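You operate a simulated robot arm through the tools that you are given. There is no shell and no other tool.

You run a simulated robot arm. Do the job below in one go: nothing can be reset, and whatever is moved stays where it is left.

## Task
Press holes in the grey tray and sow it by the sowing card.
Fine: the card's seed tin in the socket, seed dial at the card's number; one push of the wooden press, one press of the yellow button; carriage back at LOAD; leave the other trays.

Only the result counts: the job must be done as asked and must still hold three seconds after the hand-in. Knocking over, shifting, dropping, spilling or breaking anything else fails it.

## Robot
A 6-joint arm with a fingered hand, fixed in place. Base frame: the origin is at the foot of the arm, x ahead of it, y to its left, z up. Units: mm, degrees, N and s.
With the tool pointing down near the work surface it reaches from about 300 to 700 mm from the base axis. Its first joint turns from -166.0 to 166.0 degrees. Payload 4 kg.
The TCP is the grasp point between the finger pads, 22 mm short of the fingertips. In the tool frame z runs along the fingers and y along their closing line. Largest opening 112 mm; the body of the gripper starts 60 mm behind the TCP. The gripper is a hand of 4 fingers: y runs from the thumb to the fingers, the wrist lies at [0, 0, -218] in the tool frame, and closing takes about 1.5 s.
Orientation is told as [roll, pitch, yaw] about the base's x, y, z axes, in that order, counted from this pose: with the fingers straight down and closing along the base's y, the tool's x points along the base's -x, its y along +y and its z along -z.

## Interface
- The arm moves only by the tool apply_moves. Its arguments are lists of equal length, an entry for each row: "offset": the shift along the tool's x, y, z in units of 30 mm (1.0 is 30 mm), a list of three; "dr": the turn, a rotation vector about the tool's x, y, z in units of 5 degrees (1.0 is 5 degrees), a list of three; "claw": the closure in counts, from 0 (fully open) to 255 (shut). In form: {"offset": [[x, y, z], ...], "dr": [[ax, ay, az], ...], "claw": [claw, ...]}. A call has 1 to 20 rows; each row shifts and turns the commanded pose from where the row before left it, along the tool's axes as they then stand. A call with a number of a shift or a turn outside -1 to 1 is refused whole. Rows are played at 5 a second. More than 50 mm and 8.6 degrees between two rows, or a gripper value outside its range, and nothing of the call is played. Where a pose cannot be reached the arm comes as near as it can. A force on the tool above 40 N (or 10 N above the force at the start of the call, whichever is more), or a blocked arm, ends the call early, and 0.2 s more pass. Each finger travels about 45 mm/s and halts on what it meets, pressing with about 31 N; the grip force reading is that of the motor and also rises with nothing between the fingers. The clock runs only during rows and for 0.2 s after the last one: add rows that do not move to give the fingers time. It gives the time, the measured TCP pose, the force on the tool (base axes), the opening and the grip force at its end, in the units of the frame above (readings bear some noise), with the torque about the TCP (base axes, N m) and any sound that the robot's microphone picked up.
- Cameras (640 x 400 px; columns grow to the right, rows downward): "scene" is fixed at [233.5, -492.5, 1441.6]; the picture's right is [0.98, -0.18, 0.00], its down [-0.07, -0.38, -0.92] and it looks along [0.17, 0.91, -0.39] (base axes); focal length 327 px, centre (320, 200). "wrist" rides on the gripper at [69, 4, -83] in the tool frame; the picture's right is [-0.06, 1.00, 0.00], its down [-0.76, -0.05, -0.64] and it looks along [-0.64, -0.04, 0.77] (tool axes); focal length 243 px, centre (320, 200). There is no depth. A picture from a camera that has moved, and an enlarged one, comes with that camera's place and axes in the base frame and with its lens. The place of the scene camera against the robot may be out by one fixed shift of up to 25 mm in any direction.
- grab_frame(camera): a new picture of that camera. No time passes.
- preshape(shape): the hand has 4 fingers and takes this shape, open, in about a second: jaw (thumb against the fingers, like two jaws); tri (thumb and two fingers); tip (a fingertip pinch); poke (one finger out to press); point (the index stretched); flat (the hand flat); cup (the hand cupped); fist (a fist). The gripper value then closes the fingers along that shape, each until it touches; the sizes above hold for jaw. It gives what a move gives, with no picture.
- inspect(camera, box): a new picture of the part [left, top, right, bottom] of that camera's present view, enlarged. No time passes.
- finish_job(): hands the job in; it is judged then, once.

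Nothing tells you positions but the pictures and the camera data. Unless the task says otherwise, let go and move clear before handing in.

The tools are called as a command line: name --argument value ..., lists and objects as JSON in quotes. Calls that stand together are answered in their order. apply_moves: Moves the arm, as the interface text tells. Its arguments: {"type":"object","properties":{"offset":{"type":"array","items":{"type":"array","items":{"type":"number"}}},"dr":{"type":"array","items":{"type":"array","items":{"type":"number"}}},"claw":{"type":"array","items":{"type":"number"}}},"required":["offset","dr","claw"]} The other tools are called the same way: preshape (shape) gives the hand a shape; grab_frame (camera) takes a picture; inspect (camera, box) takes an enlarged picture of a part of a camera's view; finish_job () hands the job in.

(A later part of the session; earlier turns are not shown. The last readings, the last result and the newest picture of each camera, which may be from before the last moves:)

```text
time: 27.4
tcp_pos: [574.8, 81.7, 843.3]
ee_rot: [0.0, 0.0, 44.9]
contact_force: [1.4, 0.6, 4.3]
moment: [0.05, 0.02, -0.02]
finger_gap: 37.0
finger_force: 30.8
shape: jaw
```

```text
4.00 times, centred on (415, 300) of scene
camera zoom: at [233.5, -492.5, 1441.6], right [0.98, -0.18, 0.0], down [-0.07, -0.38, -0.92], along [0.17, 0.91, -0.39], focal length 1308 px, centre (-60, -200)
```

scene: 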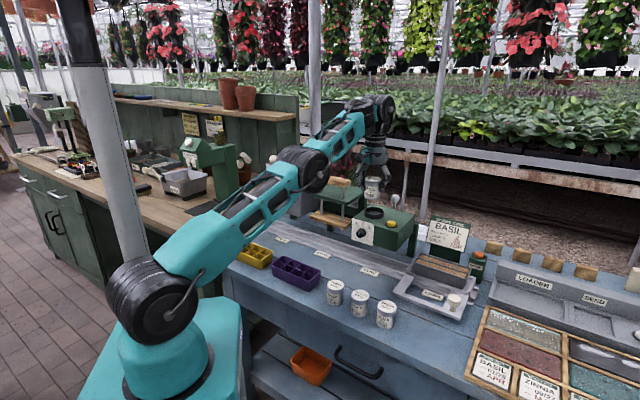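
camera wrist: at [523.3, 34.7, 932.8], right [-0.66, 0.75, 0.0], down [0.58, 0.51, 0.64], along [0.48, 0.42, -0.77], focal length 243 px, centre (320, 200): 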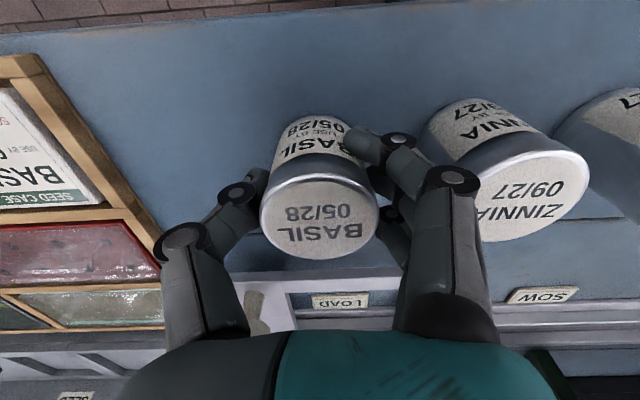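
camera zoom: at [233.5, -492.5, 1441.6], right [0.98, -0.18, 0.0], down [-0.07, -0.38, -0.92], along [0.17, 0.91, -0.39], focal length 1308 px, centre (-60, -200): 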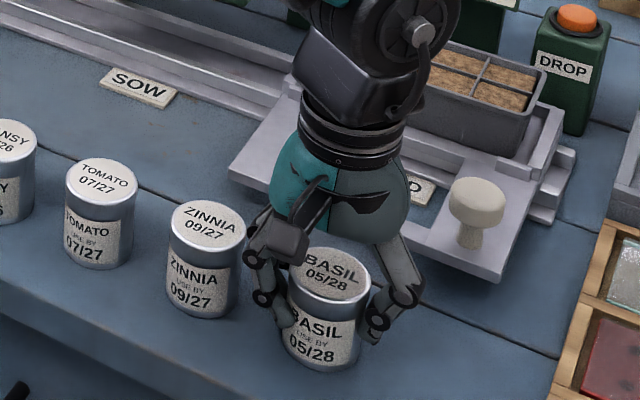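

The tin is standing on the bench again (4 N contact). Opening the hand and rising.

apply_moves --offset '[[0, 0, 0], [0, 0, 0], [0, 0, 0], [0, 0, 0], [0, 0, 0], [0, 0, -0.3], [0, 0, -0.6], [0, 0, -0.9], [0, 0, -0.9], [0, 0, -0.9], [0, 0, 0]]' --dr '[[0, 0, 0], [0, 0, 0], [0, 0, 0], [0, 0, 0], [0, 0, 0], [0, 0, 0], [0, 0, 0], [0, 0, 0], [0, 0, 0], [0, 0, 0], [0, 0, 0]]' --claw '[180, 140, 98, 98, 98, 98, 98, 98, 98, 98, 98]'

grab_frame --camera "wrist"

inspect --camera "scene" --box '[320, 200, 480, 340]'

```text
time: 29.8
tcp_pos: [575.6, 82.4, 951.8]
ee_rot: [0.0, 0.0, 45.0]
contact_force: [-0.5, 0.0, -0.5]
moment: [0.0, 0.03, -0.02]
finger_gap: 68.6
finger_force: 0.1
shape: jaw
```

```text
taken
camera wrist: at [523.1, 35.7, 1035.2], right [-0.66, 0.75, 0.0], down [0.58, 0.51, 0.64], along [0.48, 0.42, -0.77], focal length 243 px, centre (320, 200)
```

wrist: 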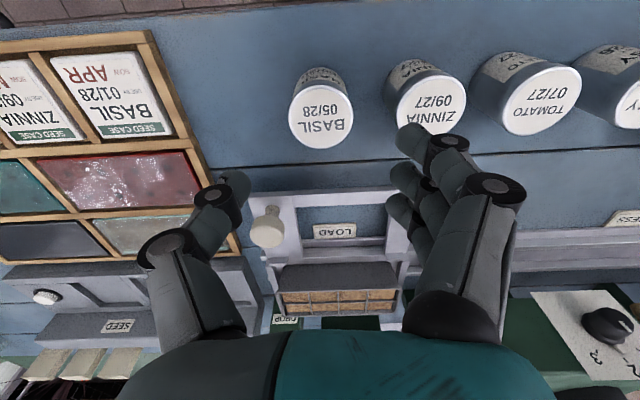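

```text
2.86 times, centred on (400, 270) of scene
camera zoom: at [233.5, -492.5, 1441.6], right [0.98, -0.18, 0.0], down [-0.07, -0.38, -0.92], along [0.17, 0.91, -0.39], focal length 934 px, centre (91, 0)
```

zoom: 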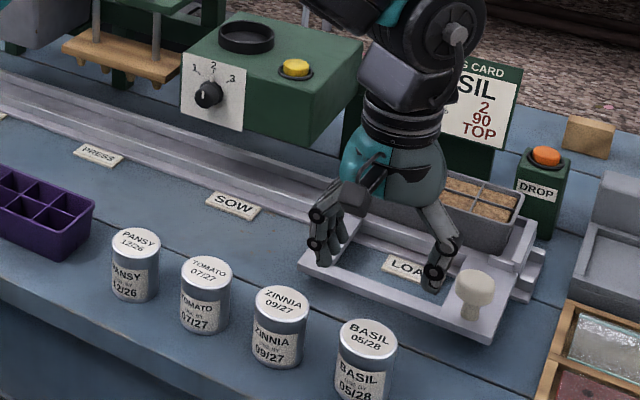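

The tin stands undisturbed. With the empty hand I'll now go near the socket, tilt outward 20° and test the reach while viewing the socket unobstructed.

apply_moves --offset '[[0, 0, -0.9], [-0.4, 0.85, -0.9], [-0.4, 0.85, -0.9], [-0.4, 0.85, -0.9], [-0.4, 0.85, 0], [-0.4, 0.85, 0], [-0.4, 0.85, 0], [-0.4, 0.85, 0], [-0.4, 0.85, 0], [-0.4, 0.85, 0], [-0.4, 0.85, 0], [0, 0, 0], [0, 0, 0]]' --dr '[[0, 0, 0], [0, 0, 0], [0, 0, 0], [0, 0, 0], [0, 0, 0], [0, 0, 0], [0, 0, 0], [0, -1, 0], [0, -1, 0], [0, -1, 0], [0, -1, 0], [0, 0, 0], [0, 0, 0]]' --claw '[98, 98, 98, 98, 98, 98, 98, 98, 98, 98, 98, 98, 98]'

grab_frame --camera "wrist"

grab_frame --camera "scene"

```text
time: 32.6
tcp_pos: [478.7, 346.4, 1066.0]
ee_rot: [0.0, -20.0, 45.0]
contact_force: [-0.9, 0.7, -0.1]
moment: [-0.02, -0.02, -0.04]
finger_gap: 68.4
finger_force: 0.0
shape: jaw
```

```text
taken
camera wrist: at [409.8, 283.0, 1120.4], right [-0.66, 0.75, 0.02], down [0.39, 0.32, 0.87], along [0.64, 0.58, -0.5], focal length 243 px, centre (320, 200)
```

wrist: 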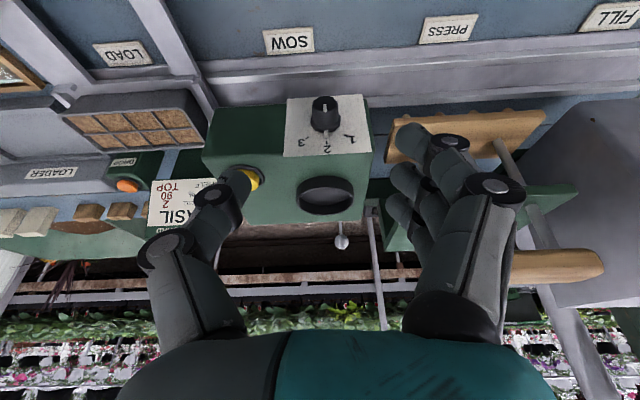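

```text
taken
```

scene: 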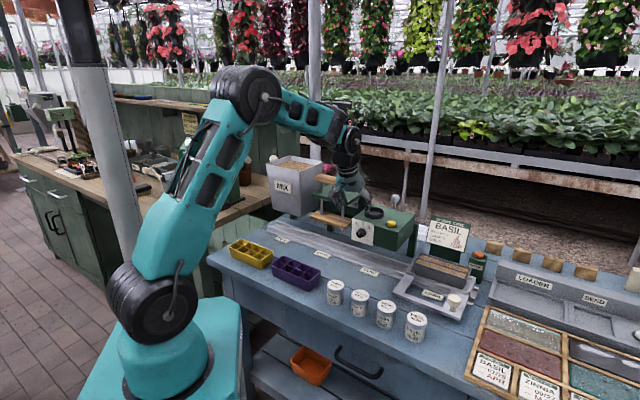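

The 20° tilt works. Extending over the socket at this height to check the reach and measure the socket.

apply_moves --offset '[[-0.752, 0, 0.2736], [-0.752, 0, 0.2736], [-0.752, 0, 0.2736], [-0.752, 0, 0.2736], [-0.752, 0, 0.2736], [-0.752, 0, 0.2736], [0, 0, 0], [0, 0, 0]]' --dr '[[0, 0, 0], [0, 0, 0], [0, 0, 0], [0, 0, 0], [0, 0, 0], [0, 0, 0], [0, 0, 0], [0, 0, 0]]' --claw '[98, 98, 98, 98, 98, 98, 98, 98]'

grab_frame --camera "wrist"

inspect --camera "scene" --box '[300, 130, 460, 250]'

```text
time: 34.4
tcp_pos: [581.9, 448.3, 1066.6]
ee_rot: [0.0, -20.0, 45.0]
contact_force: [0.6, -0.8, -0.1]
moment: [0.02, -0.02, 0.01]
finger_gap: 68.6
finger_force: 0.0
shape: jaw
```

```text
taken
camera wrist: at [511.7, 384.7, 1120.9], right [-0.66, 0.75, 0.02], down [0.39, 0.32, 0.87], along [0.64, 0.58, -0.5], focal length 243 px, centre (320, 200)
```

wrist: 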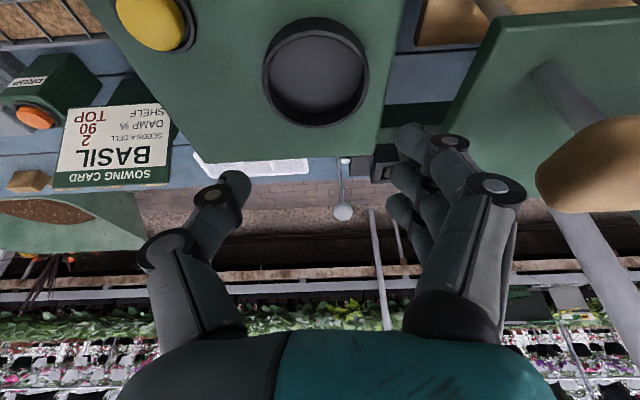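

```text
3.33 times, centred on (380, 190) of scene
camera zoom: at [233.5, -492.5, 1441.6], right [0.98, -0.18, 0.0], down [-0.07, -0.38, -0.92], along [0.17, 0.91, -0.39], focal length 1090 px, centre (120, 233)
```

zoom: 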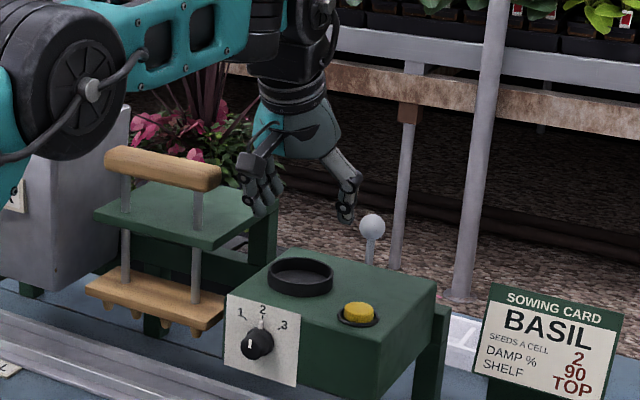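

Reached above the socket with the tilt. Zooming in on the socket and button for exact positions.

inspect --camera "wrist" --box '[240, 0, 400, 140]'

inspect --camera "wrist" --box '[80, 0, 240, 120]'

inspect --camera "wrist" --box '[390, 0, 640, 240]'

```text
2.86 times, centred on (320, 70) of wrist
camera zoom: at [511.7, 384.7, 1120.9], right [-0.66, 0.75, 0.02], down [0.39, 0.32, 0.87], along [0.64, 0.58, -0.5], focal length 693 px, centre (320, 571)
```

zoom: 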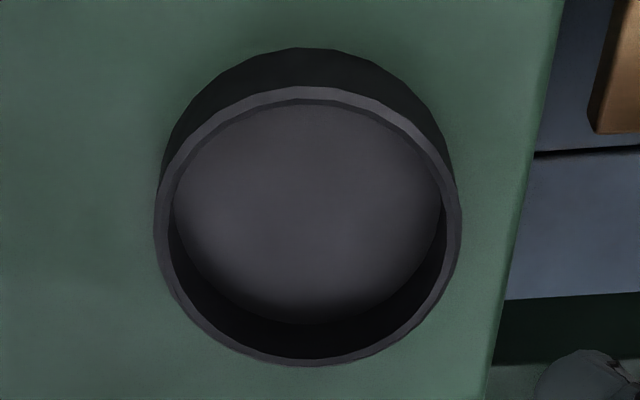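

```text
3.33 times, centred on (160, 60) of wrist
camera zoom: at [511.7, 384.7, 1120.9], right [-0.66, 0.75, 0.02], down [0.39, 0.32, 0.87], along [0.64, 0.58, -0.5], focal length 809 px, centre (853, 667)
```

zoom: 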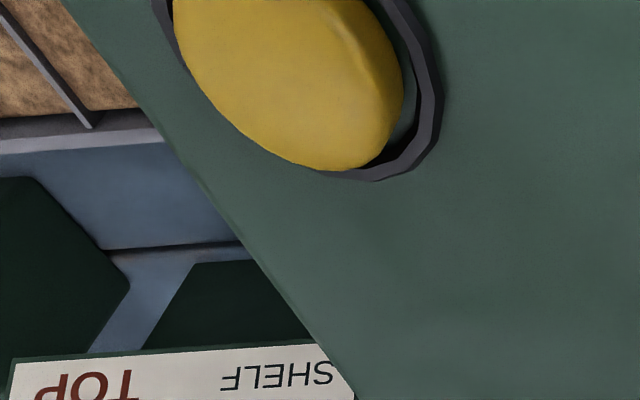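

```text
1.67 times, centred on (515, 120) of wrist
camera zoom: at [511.7, 384.7, 1120.9], right [-0.66, 0.75, 0.02], down [0.39, 0.32, 0.87], along [0.64, 0.58, -0.5], focal length 404 px, centre (-5, 333)
```

zoom: 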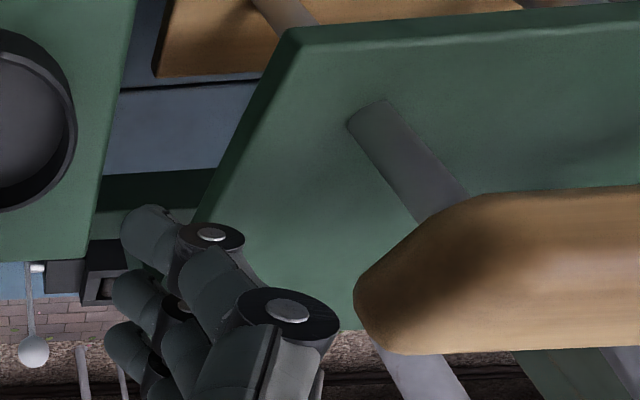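

I'll lower 45 mm (staying above the ring) for a second close view to fix the socket's height and centre.

apply_moves --offset '[[0.257, 0, 0.705], [0.257, 0, 0.705], [0, 0, 0], [0, 0, 0]]' --dr '[[0, 0, 0], [0, 0, 0], [0, 0, 0], [0, 0, 0]]' --claw '[60, 60, 60, 60]'

grab_frame --camera "wrist"

inspect --camera "wrist" --box '[220, 20, 420, 180]'

inspect --camera "scene" --box '[320, 150, 440, 250]'

```text
time: 35.4
tcp_pos: [579.9, 448.2, 1020.8]
ee_rot: [0.0, -20.0, 45.0]
contact_force: [0.2, 0.3, -0.5]
moment: [0.04, 0.02, -0.01]
finger_gap: 85.4
finger_force: 0.0
shape: jaw
```

```text
taken
camera wrist: at [511.6, 385.3, 1075.3], right [-0.66, 0.75, 0.02], down [0.39, 0.32, 0.87], along [0.64, 0.58, -0.5], focal length 243 px, centre (320, 200)
```

wrist: 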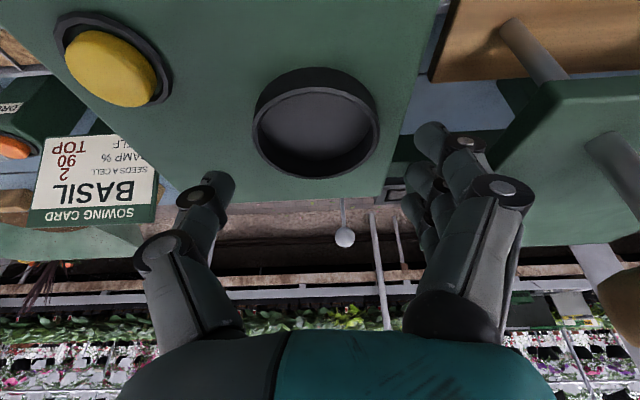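

```text
2.50 times, centred on (320, 100) of wrist
camera zoom: at [511.6, 385.3, 1075.3], right [-0.66, 0.75, 0.02], down [0.39, 0.32, 0.87], along [0.64, 0.58, -0.5], focal length 606 px, centre (320, 450)
```

zoom: 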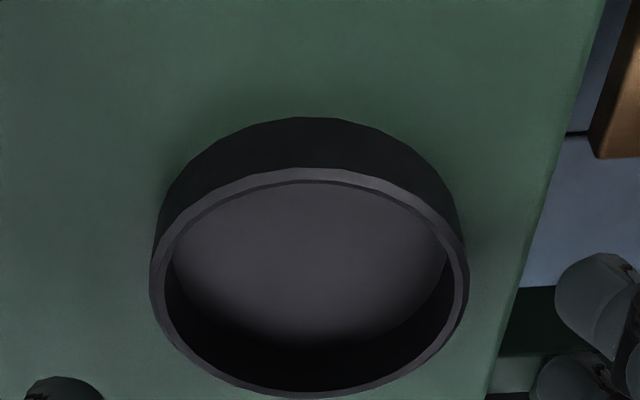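

```text
4.00 times, centred on (380, 200) of scene
camera zoom: at [233.5, -492.5, 1441.6], right [0.98, -0.18, 0.0], down [-0.07, -0.38, -0.92], along [0.17, 0.91, -0.39], focal length 1308 px, centre (80, 200)
```

zoom: 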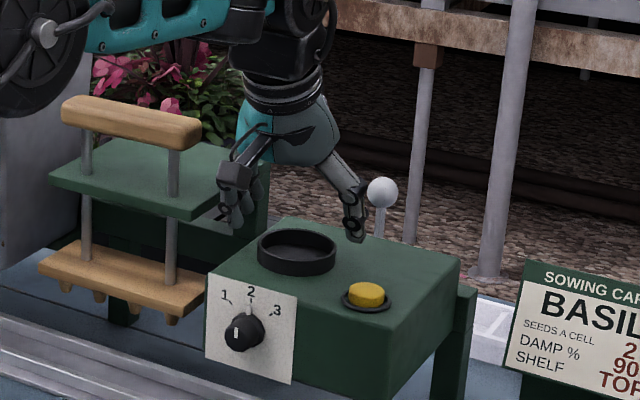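

The socket is now well fixed: rim z≈986, centre ≈1.8 mm right and 1.5 mm beyond the present TCP, inner diameter ≈58 mm. Going back, still tilted 20°, to regrip the tin.

apply_moves --offset '[[-0.285, 0, -0.783], [-0.285, 0, -0.783], [0.814, 0, -0.2964], [0.814, 0, -0.2964], [0.814, 0, -0.2964], [0.814, 0, -0.2964], [0.814, 0, -0.2964], [0, 0, 0]]' --dr '[[0, 0, 0], [0, 0, 0], [0, 0, 0], [0, 0, 0], [0, 0, 0], [0, 0, 0], [0, 0, 0], [0, 0, 0]]' --claw '[98, 98, 98, 98, 98, 98, 98, 98]'

apply_moves --offset '[[0.5, -0.774, 0.205], [0.5, -0.774, 0.205], [0.5, -0.774, 0.205], [0.5, -0.774, 0.205], [0.5, -0.774, 0.205], [0.5, -0.774, 0.205], [0.5, -0.774, 0.205], [0.5, -0.774, 0.205], [0.5, -0.774, 0.205], [0.5, -0.774, 0.205], [0.5, -0.774, 0.205], [0, 0, 0], [0, 0, 0]]' --dr '[[0, 0, 0], [0, 0, 0], [0, 0, 0], [0, 0, 0], [0, 0, 0], [0, 0, 0], [0, 0, 0], [0, 0, 0], [0, 0, 0], [0, 0, 0], [0, 0, 0], [0, 0, 0], [0, 0, 0]]' --claw '[98, 98, 98, 98, 98, 98, 98, 98, 98, 98, 98, 98, 98]'

grab_frame --camera "wrist"

inspect --camera "scene" --box '[320, 200, 480, 340]'

```text
time: 37.2
tcp_pos: [489.5, 356.7, 1070.7]
ee_rot: [-0.1, -20.1, 44.9]
contact_force: [-0.7, 0.2, 0.0]
moment: [0.01, -0.02, 0.0]
finger_gap: 69.5
finger_force: 0.0
shape: jaw
```

```text
time: 40.0
tcp_pos: [577.9, 82.2, 951.4]
ee_rot: [0.0, -19.9, 45.0]
contact_force: [-0.3, 0.3, -0.1]
moment: [0.01, -0.03, 0.0]
finger_gap: 69.5
finger_force: 0.2
shape: jaw
```

```text
taken
camera wrist: at [507.6, 19.1, 1005.6], right [-0.66, 0.75, 0.02], down [0.39, 0.32, 0.87], along [0.64, 0.58, -0.5], focal length 243 px, centre (320, 200)
```

wrist: 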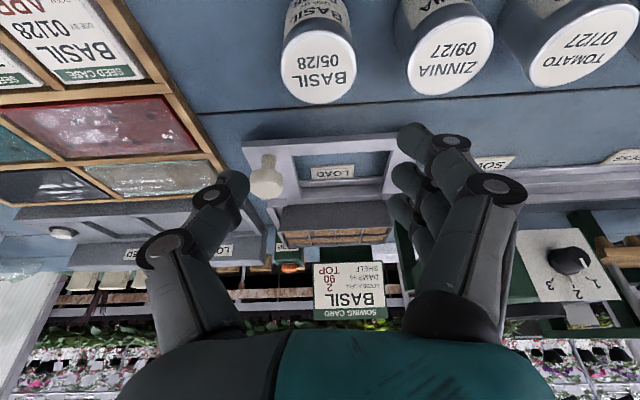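

```text
2.86 times, centred on (400, 270) of scene
camera zoom: at [233.5, -492.5, 1441.6], right [0.98, -0.18, 0.0], down [-0.07, -0.38, -0.92], along [0.17, 0.91, -0.39], focal length 934 px, centre (91, 0)
```

zoom: 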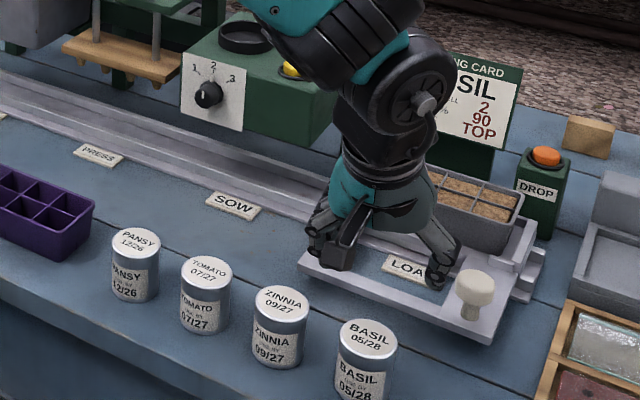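

apply_moves --offset '[[0.31, 0.027, 0.79], [0.31, 0.027, 0.79], [0, 0, 0], [0, 0, 0]]' --dr '[[0, 0, 0], [0, 0, 0], [0, 0, 0], [0, 0, 0]]' --claw '[98, 98, 98, 98]'

grab_frame --camera "wrist"

inspect --camera "wrist" --box '[240, 40, 440, 200]'

inspect --camera "scene" --box '[370, 240, 470, 350]'

```text
time: 41.0
tcp_pos: [574.9, 83.2, 900.5]
ee_rot: [0.0, -20.0, 45.1]
contact_force: [-0.2, 0.1, -0.7]
moment: [0.0, 0.02, -0.01]
finger_gap: 69.0
finger_force: 0.0
shape: jaw
```

```text
taken
camera wrist: at [505.3, 19.2, 954.9], right [-0.66, 0.75, 0.02], down [0.39, 0.32, 0.87], along [0.64, 0.58, -0.5], focal length 243 px, centre (320, 200)
```

wrist: 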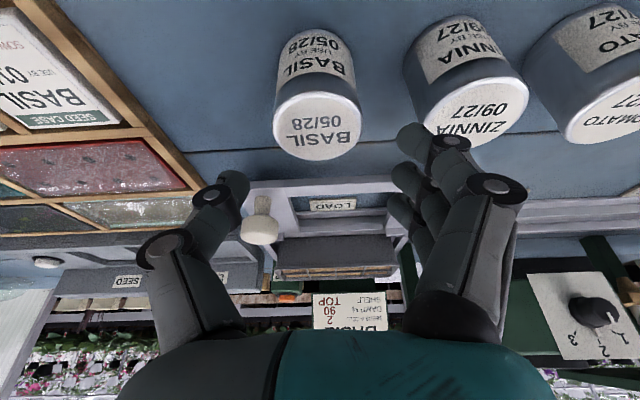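

```text
2.50 times, centred on (340, 120) of wrist
camera zoom: at [505.3, 19.2, 954.9], right [-0.66, 0.75, 0.02], down [0.39, 0.32, 0.87], along [0.64, 0.58, -0.5], focal length 606 px, centre (270, 400)
```

zoom: 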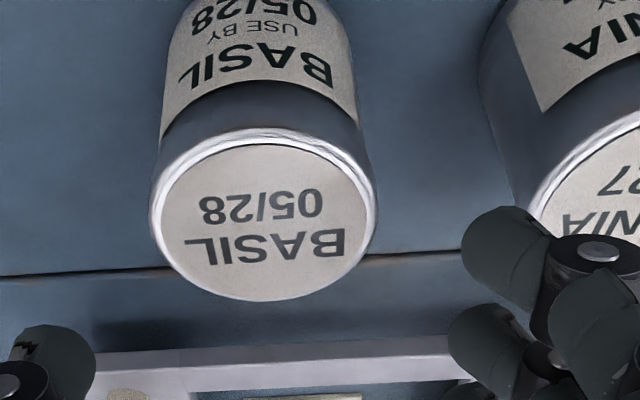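

```text
3.64 times, centred on (420, 295) of scene
camera zoom: at [233.5, -492.5, 1441.6], right [0.98, -0.18, 0.0], down [-0.07, -0.38, -0.92], along [0.17, 0.91, -0.39], focal length 1189 px, centre (-44, -146)
```

zoom: 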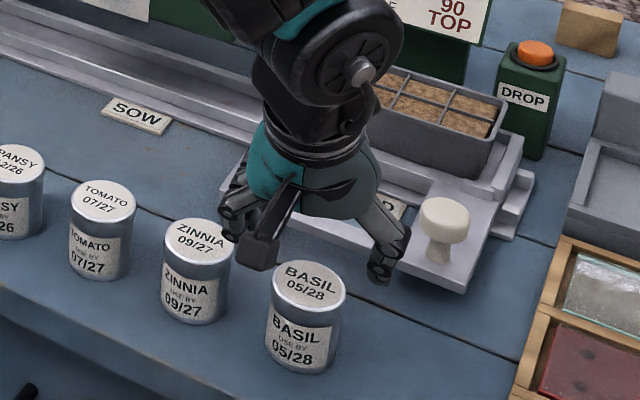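

Small correction and then down to grip height with the tilted hand.

apply_moves --offset '[[0.168, -0.011, 0.56], [0.168, -0.011, 0.56], [0.168, -0.011, 0.56], [0, 0, 0], [0, 0, 0]]' --dr '[[0, 0, 0], [0, 0, 0], [0, 0, 0], [0, 0, 0], [0, 0, 0]]' --claw '[98, 98, 98, 98, 98]'

grab_frame --camera "wrist"

inspect --camera "scene" --box '[370, 250, 460, 350]'

```text
time: 42.2
tcp_pos: [578.5, 84.4, 848.8]
ee_rot: [0.0, -20.0, 45.0]
contact_force: [0.6, -0.4, 0.0]
moment: [0.01, 0.0, 0.0]
finger_gap: 69.5
finger_force: 0.0
shape: jaw
```

```text
taken
camera wrist: at [508.8, 20.8, 902.8], right [-0.66, 0.75, 0.02], down [0.39, 0.32, 0.87], along [0.64, 0.58, -0.5], focal length 243 px, centre (320, 200)
```

wrist: 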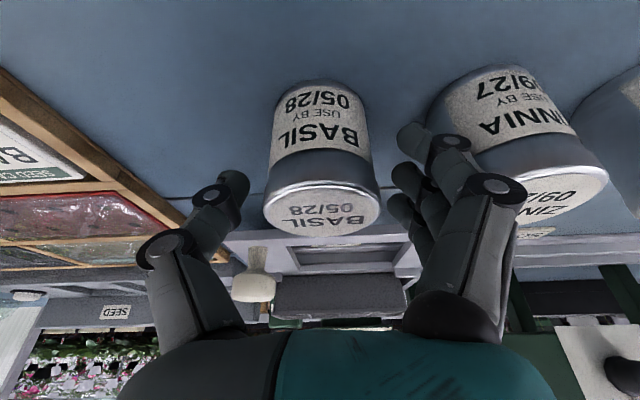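

```text
4.00 times, centred on (415, 300) of scene
camera zoom: at [233.5, -492.5, 1441.6], right [0.98, -0.18, 0.0], down [-0.07, -0.38, -0.92], along [0.17, 0.91, -0.39], focal length 1308 px, centre (-60, -200)
```

zoom: 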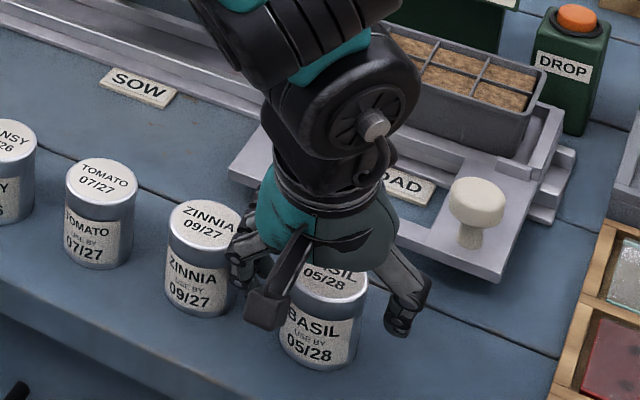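

apply_moves --offset '[[0, 0, 0], [0, 0, 0], [0, 0, 0], [0, 0, 0], [0, 0, 0], [0, 0, 0], [0, 0, 0], [0, 0, 0]]' --dr '[[0, 0, 0], [0, 0, 0], [0, 0, 0], [0, 0, 0], [0, 0, 0], [0, 0, 0], [0, 0, 0], [0, 0, 0]]' --claw '[120, 140, 160, 200, 220, 220, 220, 220]'

grab_frame --camera "wrist"

inspect --camera "scene" --box '[370, 250, 460, 350]'

```text
time: 44.0
tcp_pos: [578.5, 82.4, 848.4]
ee_rot: [0.0, -20.1, 45.0]
contact_force: [-0.1, -0.2, 1.9]
moment: [-0.05, 0.04, -0.05]
finger_gap: 35.0
finger_force: 31.2
shape: jaw
```

```text
taken
camera wrist: at [508.8, 20.7, 903.0], right [-0.66, 0.75, 0.02], down [0.39, 0.32, 0.87], along [0.64, 0.58, -0.5], focal length 243 px, centre (320, 200)
```

wrist: 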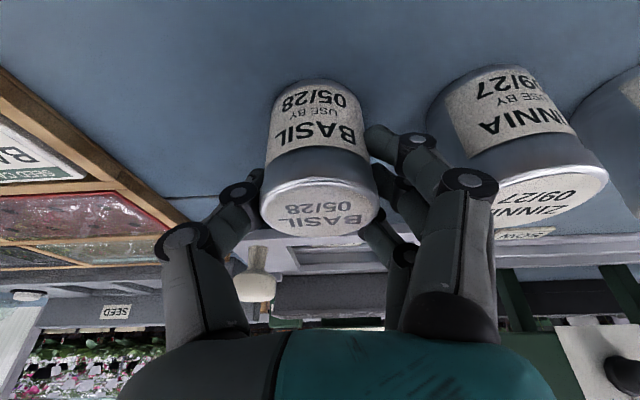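

```text
4.00 times, centred on (415, 300) of scene
camera zoom: at [233.5, -492.5, 1441.6], right [0.98, -0.18, 0.0], down [-0.07, -0.38, -0.92], along [0.17, 0.91, -0.39], focal length 1308 px, centre (-60, -200)
```

zoom: 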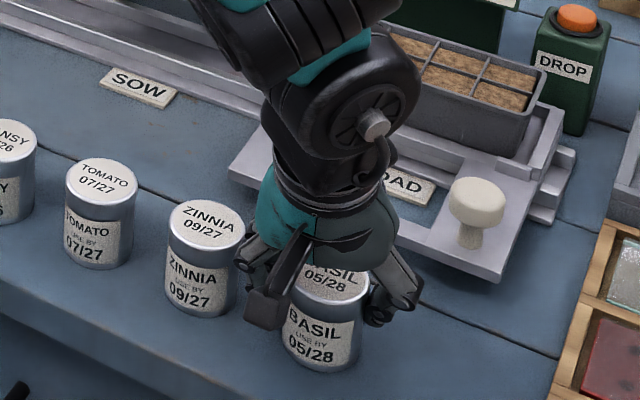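

inspect --camera "wrist" --box '[240, 60, 400, 260]'

apply_moves --offset '[[-0.171, 0, -0.47], [-0.342, 0, -0.94], [-0.342, 0, -0.94], [-0.342, 0, -0.94], [-0.342, 0, -0.94], [-0.342, 0, -0.94], [-0.342, 0, -0.94], [-0.342, 0, -0.94], [0, 0, 0], [0, 0, 0]]' --dr '[[0, 0, 0], [0, 0, 0], [0, 0, 0], [0, 0, 0], [0, 0, 0], [0, 0, 0], [0, 0, 0], [0, 0, 0], [0, 0, 0], [0, 0, 0]]' --claw '[220, 220, 220, 220, 220, 220, 220, 220, 220, 220]'

inspect --camera "wrist" --box '[240, 60, 400, 260]'

inspect --camera "scene" --box '[320, 180, 480, 320]'

```text
2.00 times, centred on (320, 160) of wrist
camera zoom: at [508.8, 20.7, 903.0], right [-0.66, 0.75, 0.02], down [0.39, 0.32, 0.87], along [0.64, 0.58, -0.5], focal length 485 px, centre (320, 280)
```

zoom: 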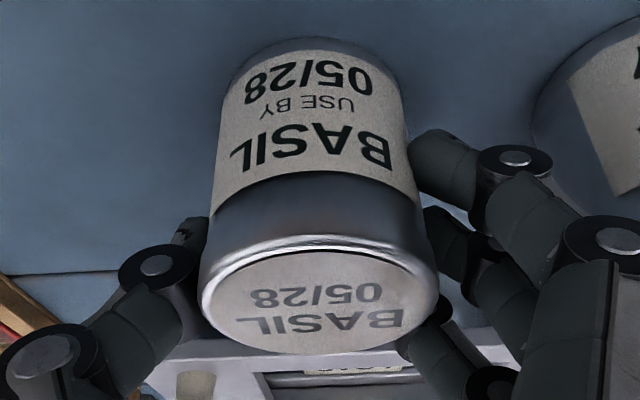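

```text
time: 46.2
tcp_pos: [578.2, 84.8, 1071.3]
ee_rot: [0.0, -19.9, 45.1]
contact_force: [-0.2, 0.9, -0.9]
moment: [-0.03, 0.0, 0.0]
finger_gap: 34.8
finger_force: 30.9
shape: jaw
```

```text
2.00 times, centred on (320, 160) of wrist
camera zoom: at [508.0, 20.7, 1127.1], right [-0.66, 0.75, 0.02], down [0.39, 0.32, 0.87], along [0.64, 0.58, -0.5], focal length 485 px, centre (320, 280)
```

zoom: 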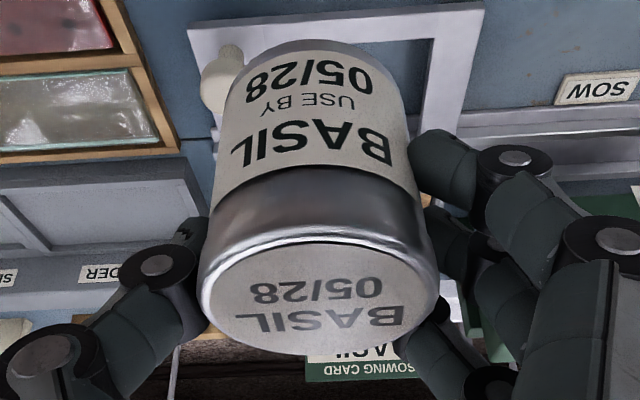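

```text
2.86 times, centred on (400, 250) of scene
camera zoom: at [233.5, -492.5, 1441.6], right [0.98, -0.18, 0.0], down [-0.07, -0.38, -0.92], along [0.17, 0.91, -0.39], focal length 934 px, centre (91, 57)
```

zoom: 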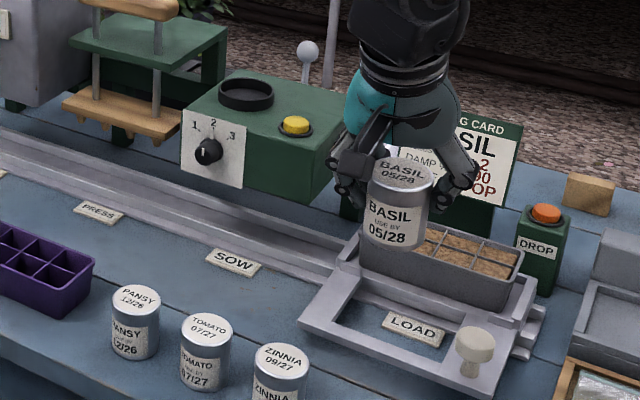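

The tin is held tilted-hand, upright. Carrying it to the socket at z≈1071.

apply_moves --offset '[[-0.407, 0.8467, 0.1482], [-0.407, 0.8467, 0.1482], [-0.407, 0.8467, 0.1482], [-0.407, 0.8467, 0.1482], [-0.407, 0.8467, 0.1482], [-0.407, 0.8467, 0.1482], [-0.407, 0.8467, 0.1482], [-0.407, 0.8467, 0.1482], [-0.407, 0.8467, 0.1482], [-0.407, 0.8467, 0.1482], [0, 0, 0]]' --dr '[[0, 0, 0], [0, 0, 0], [0, 0, 0], [0, 0, 0], [0, 0, 0], [0, 0, 0], [0, 0, 0], [0, 0, 0], [0, 0, 0], [0, 0, 0], [0, 0, 0]]' --claw '[220, 220, 220, 220, 220, 220, 220, 220, 220, 220, 220]'

apply_moves --offset '[[-0.668, 0, 0.2432], [-0.668, 0, 0.2432], [-0.668, 0, 0.2432], [-0.668, 0, 0.2432], [-0.668, 0, 0.2432], [-0.668, 0, 0.2432], [0, 0, 0], [0, 0, 0]]' --dr '[[0, 0, 0], [0, 0, 0], [0, 0, 0], [0, 0, 0], [0, 0, 0], [0, 0, 0], [0, 0, 0], [0, 0, 0]]' --claw '[220, 220, 220, 220, 220, 220, 220, 220]'

grab_frame --camera "wrist"

inspect --camera "wrist" --box '[220, 20, 420, 260]'

inspect --camera "scene" --box '[320, 140, 440, 250]'

```text
time: 48.6
tcp_pos: [489.2, 356.6, 1073.6]
ee_rot: [0.0, -20.0, 45.1]
contact_force: [0.1, -0.9, -0.6]
moment: [0.0, -0.01, 0.0]
finger_gap: 34.7
finger_force: 30.7
shape: jaw
```

```text
time: 50.4
tcp_pos: [580.7, 446.9, 1073.2]
ee_rot: [0.0, -19.9, 45.0]
contact_force: [0.1, 0.4, -1.2]
moment: [0.02, 0.02, 0.01]
finger_gap: 34.5
finger_force: 31.0
shape: jaw
```

```text
taken
camera wrist: at [511.0, 382.9, 1127.4], right [-0.66, 0.75, 0.02], down [0.39, 0.32, 0.87], along [0.64, 0.58, -0.5], focal length 243 px, centre (320, 200)
```

wrist: 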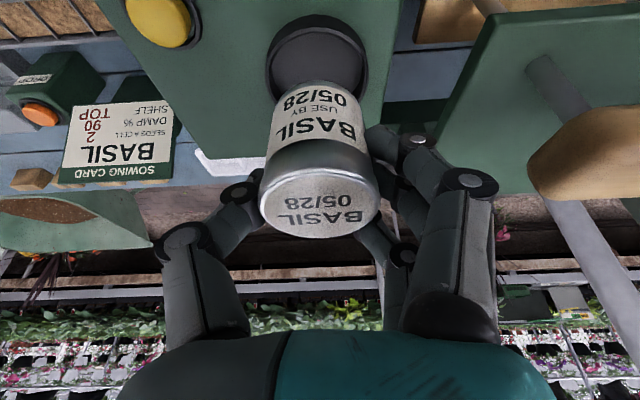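

```text
1.67 times, centred on (320, 140) of wrist
camera zoom: at [511.0, 382.9, 1127.4], right [-0.66, 0.75, 0.02], down [0.39, 0.32, 0.87], along [0.64, 0.58, -0.5], focal length 404 px, centre (320, 300)
```

zoom: 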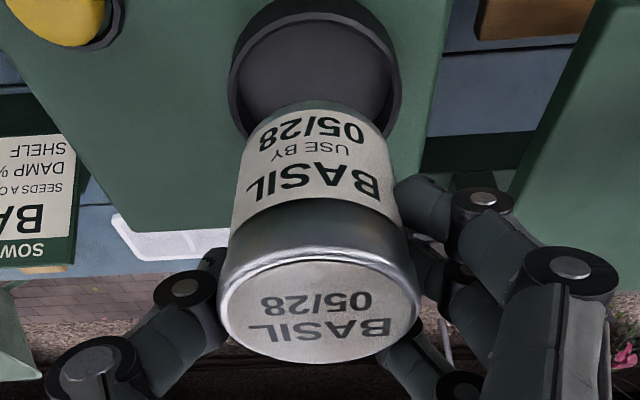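

```text
3.64 times, centred on (380, 195) of scene
camera zoom: at [233.5, -492.5, 1441.6], right [0.98, -0.18, 0.0], down [-0.07, -0.38, -0.92], along [0.17, 0.91, -0.39], focal length 1189 px, centre (102, 218)
```

zoom: 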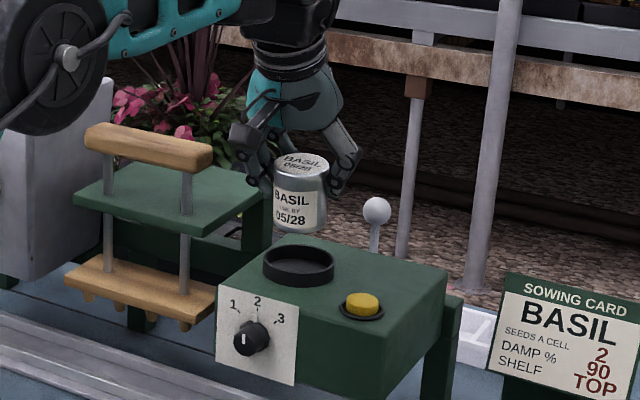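

The tin hangs over the socket. Lowering to just above the rim to line up the edges.

apply_moves --offset '[[0.16, 0, 0.439], [0.16, 0, 0.439], [0, 0, 0], [0, 0, 0]]' --dr '[[0, 0, 0], [0, 0, 0], [0, 0, 0], [0, 0, 0]]' --claw '[220, 220, 220, 220]'

grab_frame --camera "wrist"

inspect --camera "wrist" --box '[240, 20, 400, 140]'

inspect --camera "scene" --box '[350, 180, 410, 230]'

```text
time: 51.4
tcp_pos: [579.9, 446.4, 1045.8]
ee_rot: [0.1, -20.0, 45.0]
contact_force: [0.6, 0.3, -0.8]
moment: [-0.02, -0.03, 0.01]
finger_gap: 34.1
finger_force: 30.9
shape: jaw
```

```text
taken
camera wrist: at [510.6, 382.8, 1099.7], right [-0.66, 0.75, 0.02], down [0.39, 0.32, 0.87], along [0.64, 0.58, -0.5], focal length 243 px, centre (320, 200)
```

wrist: 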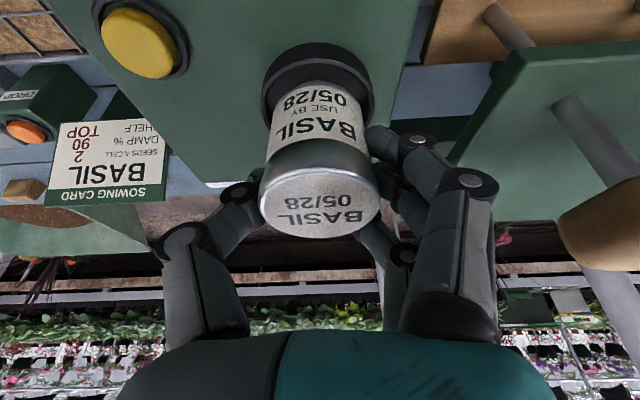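

```text
3.33 times, centred on (320, 80) of wrist
camera zoom: at [510.6, 382.8, 1099.7], right [-0.66, 0.75, 0.02], down [0.39, 0.32, 0.87], along [0.64, 0.58, -0.5], focal length 809 px, centre (320, 600)
```

zoom: 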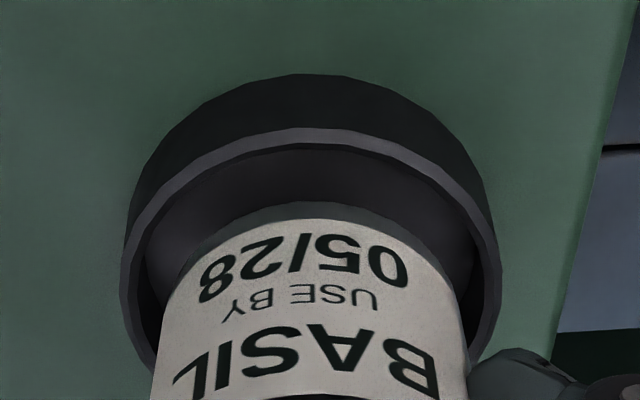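

```text
8.00 times, centred on (380, 205) of scene
camera zoom: at [233.5, -492.5, 1441.6], right [0.98, -0.18, 0.0], down [-0.07, -0.38, -0.92], along [0.17, 0.91, -0.39], focal length 2616 px, centre (-160, 160)
```

zoom: 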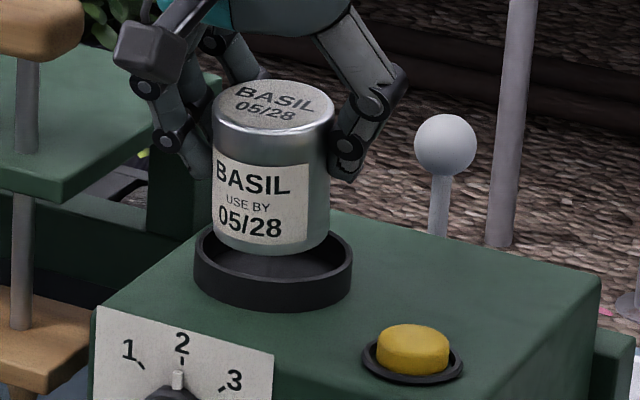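

Sideways alignment is within about 1 mm; the tin needs ≈2.7 mm more outward. Shifting and lowering into the ring slowly.

apply_moves --offset '[[-0.085, 0, 0.031], [0, 0, 0], [0.057, 0, 0.157], [0.057, 0, 0.157], [0, 0, 0]]' --dr '[[0, 0, 0], [0, 0, 0], [0, 0, 0], [0, 0, 0], [0, 0, 0]]' --claw '[220, 220, 220, 220, 220]'

inspect --camera "wrist" --box '[240, 40, 400, 160]'

inspect --camera "scene" --box '[350, 180, 410, 230]'

```text
time: 52.6
tcp_pos: [582.8, 447.8, 1035.1]
ee_rot: [0.0, -20.2, 45.1]
contact_force: [-0.6, 0.0, -0.9]
moment: [-0.02, -0.02, 0.0]
finger_gap: 34.3
finger_force: 31.0
shape: jaw
```

```text
3.33 times, centred on (320, 100) of wrist
camera zoom: at [512.9, 384.6, 1089.7], right [-0.66, 0.75, 0.02], down [0.39, 0.32, 0.87], along [0.64, 0.58, -0.5], focal length 809 px, centre (320, 533)
```

zoom: 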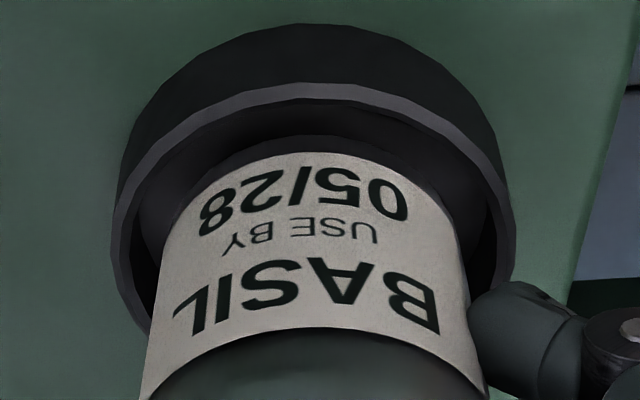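

```text
8.00 times, centred on (380, 205) of scene
camera zoom: at [233.5, -492.5, 1441.6], right [0.98, -0.18, 0.0], down [-0.07, -0.38, -0.92], along [0.17, 0.91, -0.39], focal length 2616 px, centre (-160, 160)
```

zoom: 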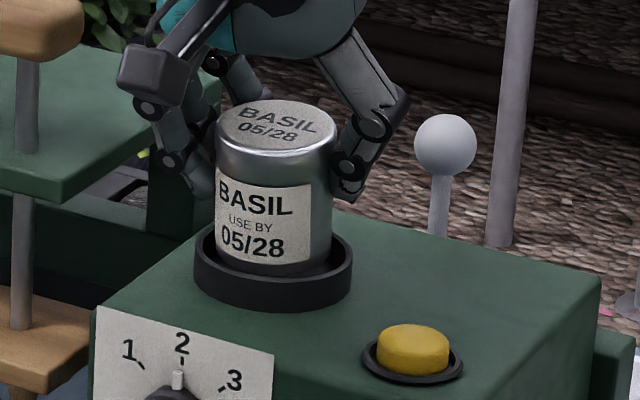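

Aligned to ~1 mm inside the ring. Continuing down in small steps until it seats.

apply_moves --offset '[[0.034, 0, 0.094], [0.034, 0, 0.094], [0, 0, 0]]' --dr '[[0, 0, 0], [0, 0, 0], [0, 0, 0]]' --claw '[220, 220, 220]'

apply_moves --offset '[[0.017, 0, 0.047], [0.017, 0, 0.047], [0, 0, 0]]' --dr '[[0, 0, 0], [0, 0, 0], [0, 0, 0]]' --claw '[220, 220, 220]'

inspect --camera "scene" --box '[350, 180, 410, 230]'

```text
time: 53.4
tcp_pos: [582.8, 448.6, 1030.4]
ee_rot: [0.1, -20.0, 45.0]
contact_force: [0.2, 0.3, -0.2]
moment: [0.01, -0.02, 0.01]
finger_gap: 34.3
finger_force: 31.2
shape: jaw
```

```text
time: 54.2
tcp_pos: [582.0, 447.7, 1027.8]
ee_rot: [0.1, -20.1, 45.0]
contact_force: [-0.1, 0.3, -0.7]
moment: [0.01, 0.0, 0.03]
finger_gap: 34.4
finger_force: 31.4
shape: jaw
```

```text
8.00 times, centred on (380, 205) of scene
camera zoom: at [233.5, -492.5, 1441.6], right [0.98, -0.18, 0.0], down [-0.07, -0.38, -0.92], along [0.17, 0.91, -0.39], focal length 2616 px, centre (-160, 160)
```

zoom: 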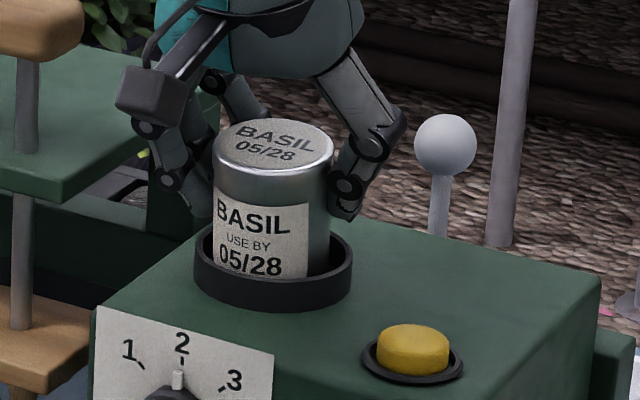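

apply_moves --offset '[[0.017, 0, 0.047], [0, 0, 0]]' --dr '[[0, 0, 0], [0, 0, 0]]' --claw '[220, 220]'

apply_moves --offset '[[0.0114, 0, 0.0313], [0, 0, 0]]' --dr '[[0, 0, 0], [0, 0, 0]]' --claw '[220, 220]'

apply_moves --offset '[[0.0114, 0, 0.0313], [0, 0, 0]]' --dr '[[0, 0, 0], [0, 0, 0]]' --claw '[220, 220]'

```text
time: 54.8
tcp_pos: [583.5, 448.9, 1025.4]
ee_rot: [-0.1, -20.1, 45.0]
contact_force: [0.3, 0.2, 0.3]
moment: [0.01, 0.02, 0.0]
finger_gap: 34.4
finger_force: 30.7
shape: jaw
```

```text
time: 55.4
tcp_pos: [582.8, 448.8, 1025.2]
ee_rot: [-0.1, -20.1, 45.0]
contact_force: [-0.2, -0.5, -0.8]
moment: [0.0, 0.03, -0.01]
finger_gap: 34.3
finger_force: 30.7
shape: jaw
```

```text
time: 56.0
tcp_pos: [582.0, 449.2, 1023.3]
ee_rot: [-0.1, -19.9, 45.0]
contact_force: [0.6, -1.5, -0.3]
moment: [0.0, 0.02, 0.03]
finger_gap: 34.3
finger_force: 31.3
shape: jaw
```

apply_moves --offset '[[0.0114, 0, 0.0313], [0, 0, 0]]' --dr '[[0, 0, 0], [0, 0, 0]]' --claw '[220, 220]'

apply_moves --offset '[[0.0114, 0, 0.0313], [0, 0, 0]]' --dr '[[0, 0, 0], [0, 0, 0]]' --claw '[220, 220]'

inspect --camera "scene" --box '[350, 180, 410, 230]'

inspect --camera "wrist" --box '[220, 40, 440, 240]'

```text
time: 56.6
tcp_pos: [581.8, 449.1, 1023.4]
ee_rot: [-0.1, -20.1, 45.0]
contact_force: [0.2, 0.3, 0.6]
moment: [-0.01, 0.0, -0.01]
finger_gap: 34.2
finger_force: 30.5
shape: jaw
```

```text
time: 57.2
tcp_pos: [581.5, 449.2, 1022.7]
ee_rot: [0.0, -20.1, 45.0]
contact_force: [1.3, 1.1, 4.0]
moment: [-0.04, 0.02, -0.01]
finger_gap: 34.2
finger_force: 30.8
shape: jaw
```

```text
8.00 times, centred on (380, 205) of scene
camera zoom: at [233.5, -492.5, 1441.6], right [0.98, -0.18, 0.0], down [-0.07, -0.38, -0.92], along [0.17, 0.91, -0.39], focal length 2616 px, centre (-160, 160)
```

zoom: 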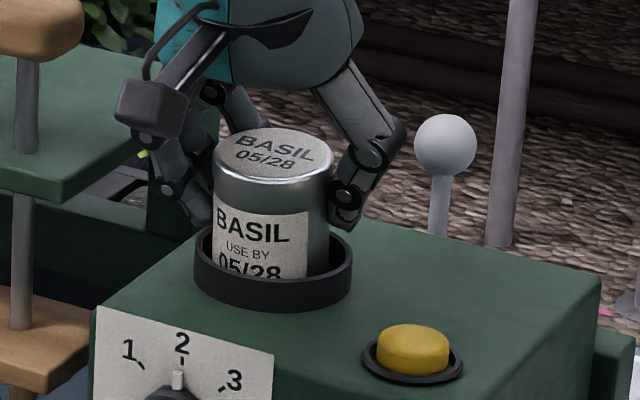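

```text
2.00 times, centred on (330, 140) of wrist
camera zoom: at [512.8, 385.2, 1076.4], right [-0.66, 0.75, 0.02], down [0.39, 0.32, 0.87], along [0.64, 0.58, -0.5], focal length 485 px, centre (300, 320)
```

zoom: 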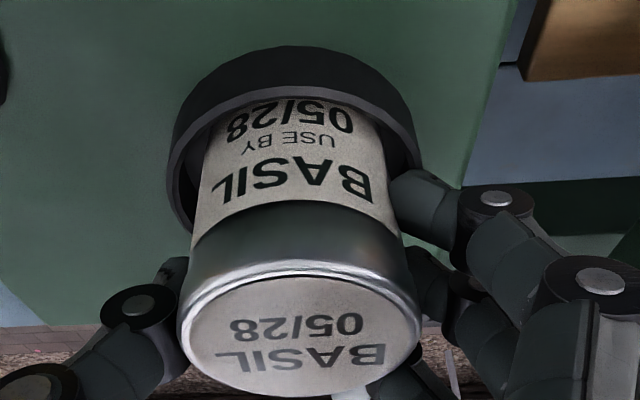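

The tin has touched down inside the ring (4 N at the expected depth). Opening the hand and rising.

apply_moves --offset '[[0, 0, 0], [0, 0, 0], [0, 0, 0], [0, 0, 0], [0, 0, 0], [0, 0, 0]]' --dr '[[0, 0, 0], [0, 0, 0], [0, 0, 0], [0, 0, 0], [0, 0, 0], [0, 0, 0]]' --claw '[190, 150, 110, 90, 90, 90]'

inspect --camera "scene" --box '[350, 180, 410, 230]'

grab_frame --camera "wrist"

```text
time: 58.6
tcp_pos: [582.3, 449.2, 1021.8]
ee_rot: [0.0, -20.0, 44.9]
contact_force: [0.4, 0.3, -0.1]
moment: [-0.02, -0.01, 0.02]
finger_gap: 71.9
finger_force: 0.0
shape: jaw
```

```text
8.00 times, centred on (380, 205) of scene
camera zoom: at [233.5, -492.5, 1441.6], right [0.98, -0.18, 0.0], down [-0.07, -0.38, -0.92], along [0.17, 0.91, -0.39], focal length 2616 px, centre (-160, 160)
```

zoom: 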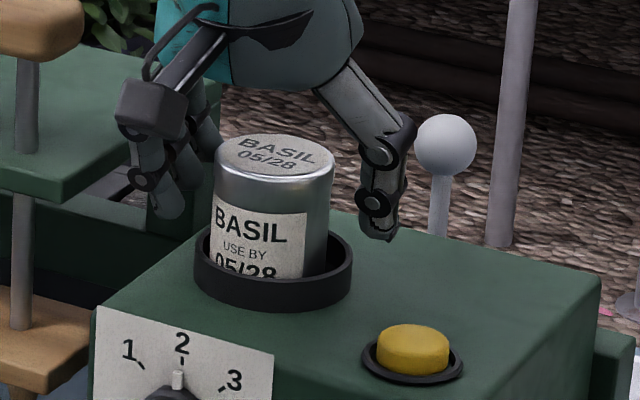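

```text
taken
camera wrist: at [512.8, 385.1, 1076.0], right [-0.66, 0.75, 0.02], down [0.39, 0.32, 0.87], along [0.64, 0.58, -0.5], focal length 243 px, centre (320, 200)
```

wrist: 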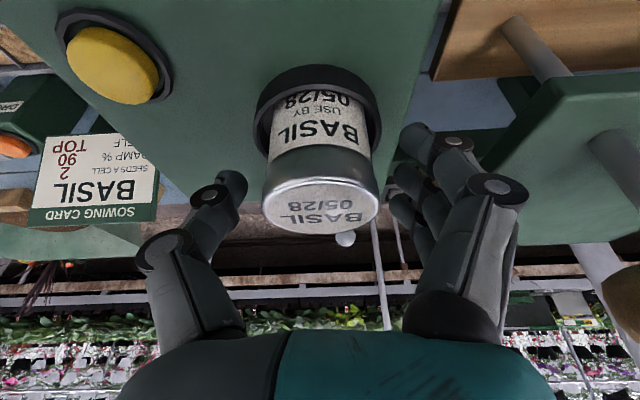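

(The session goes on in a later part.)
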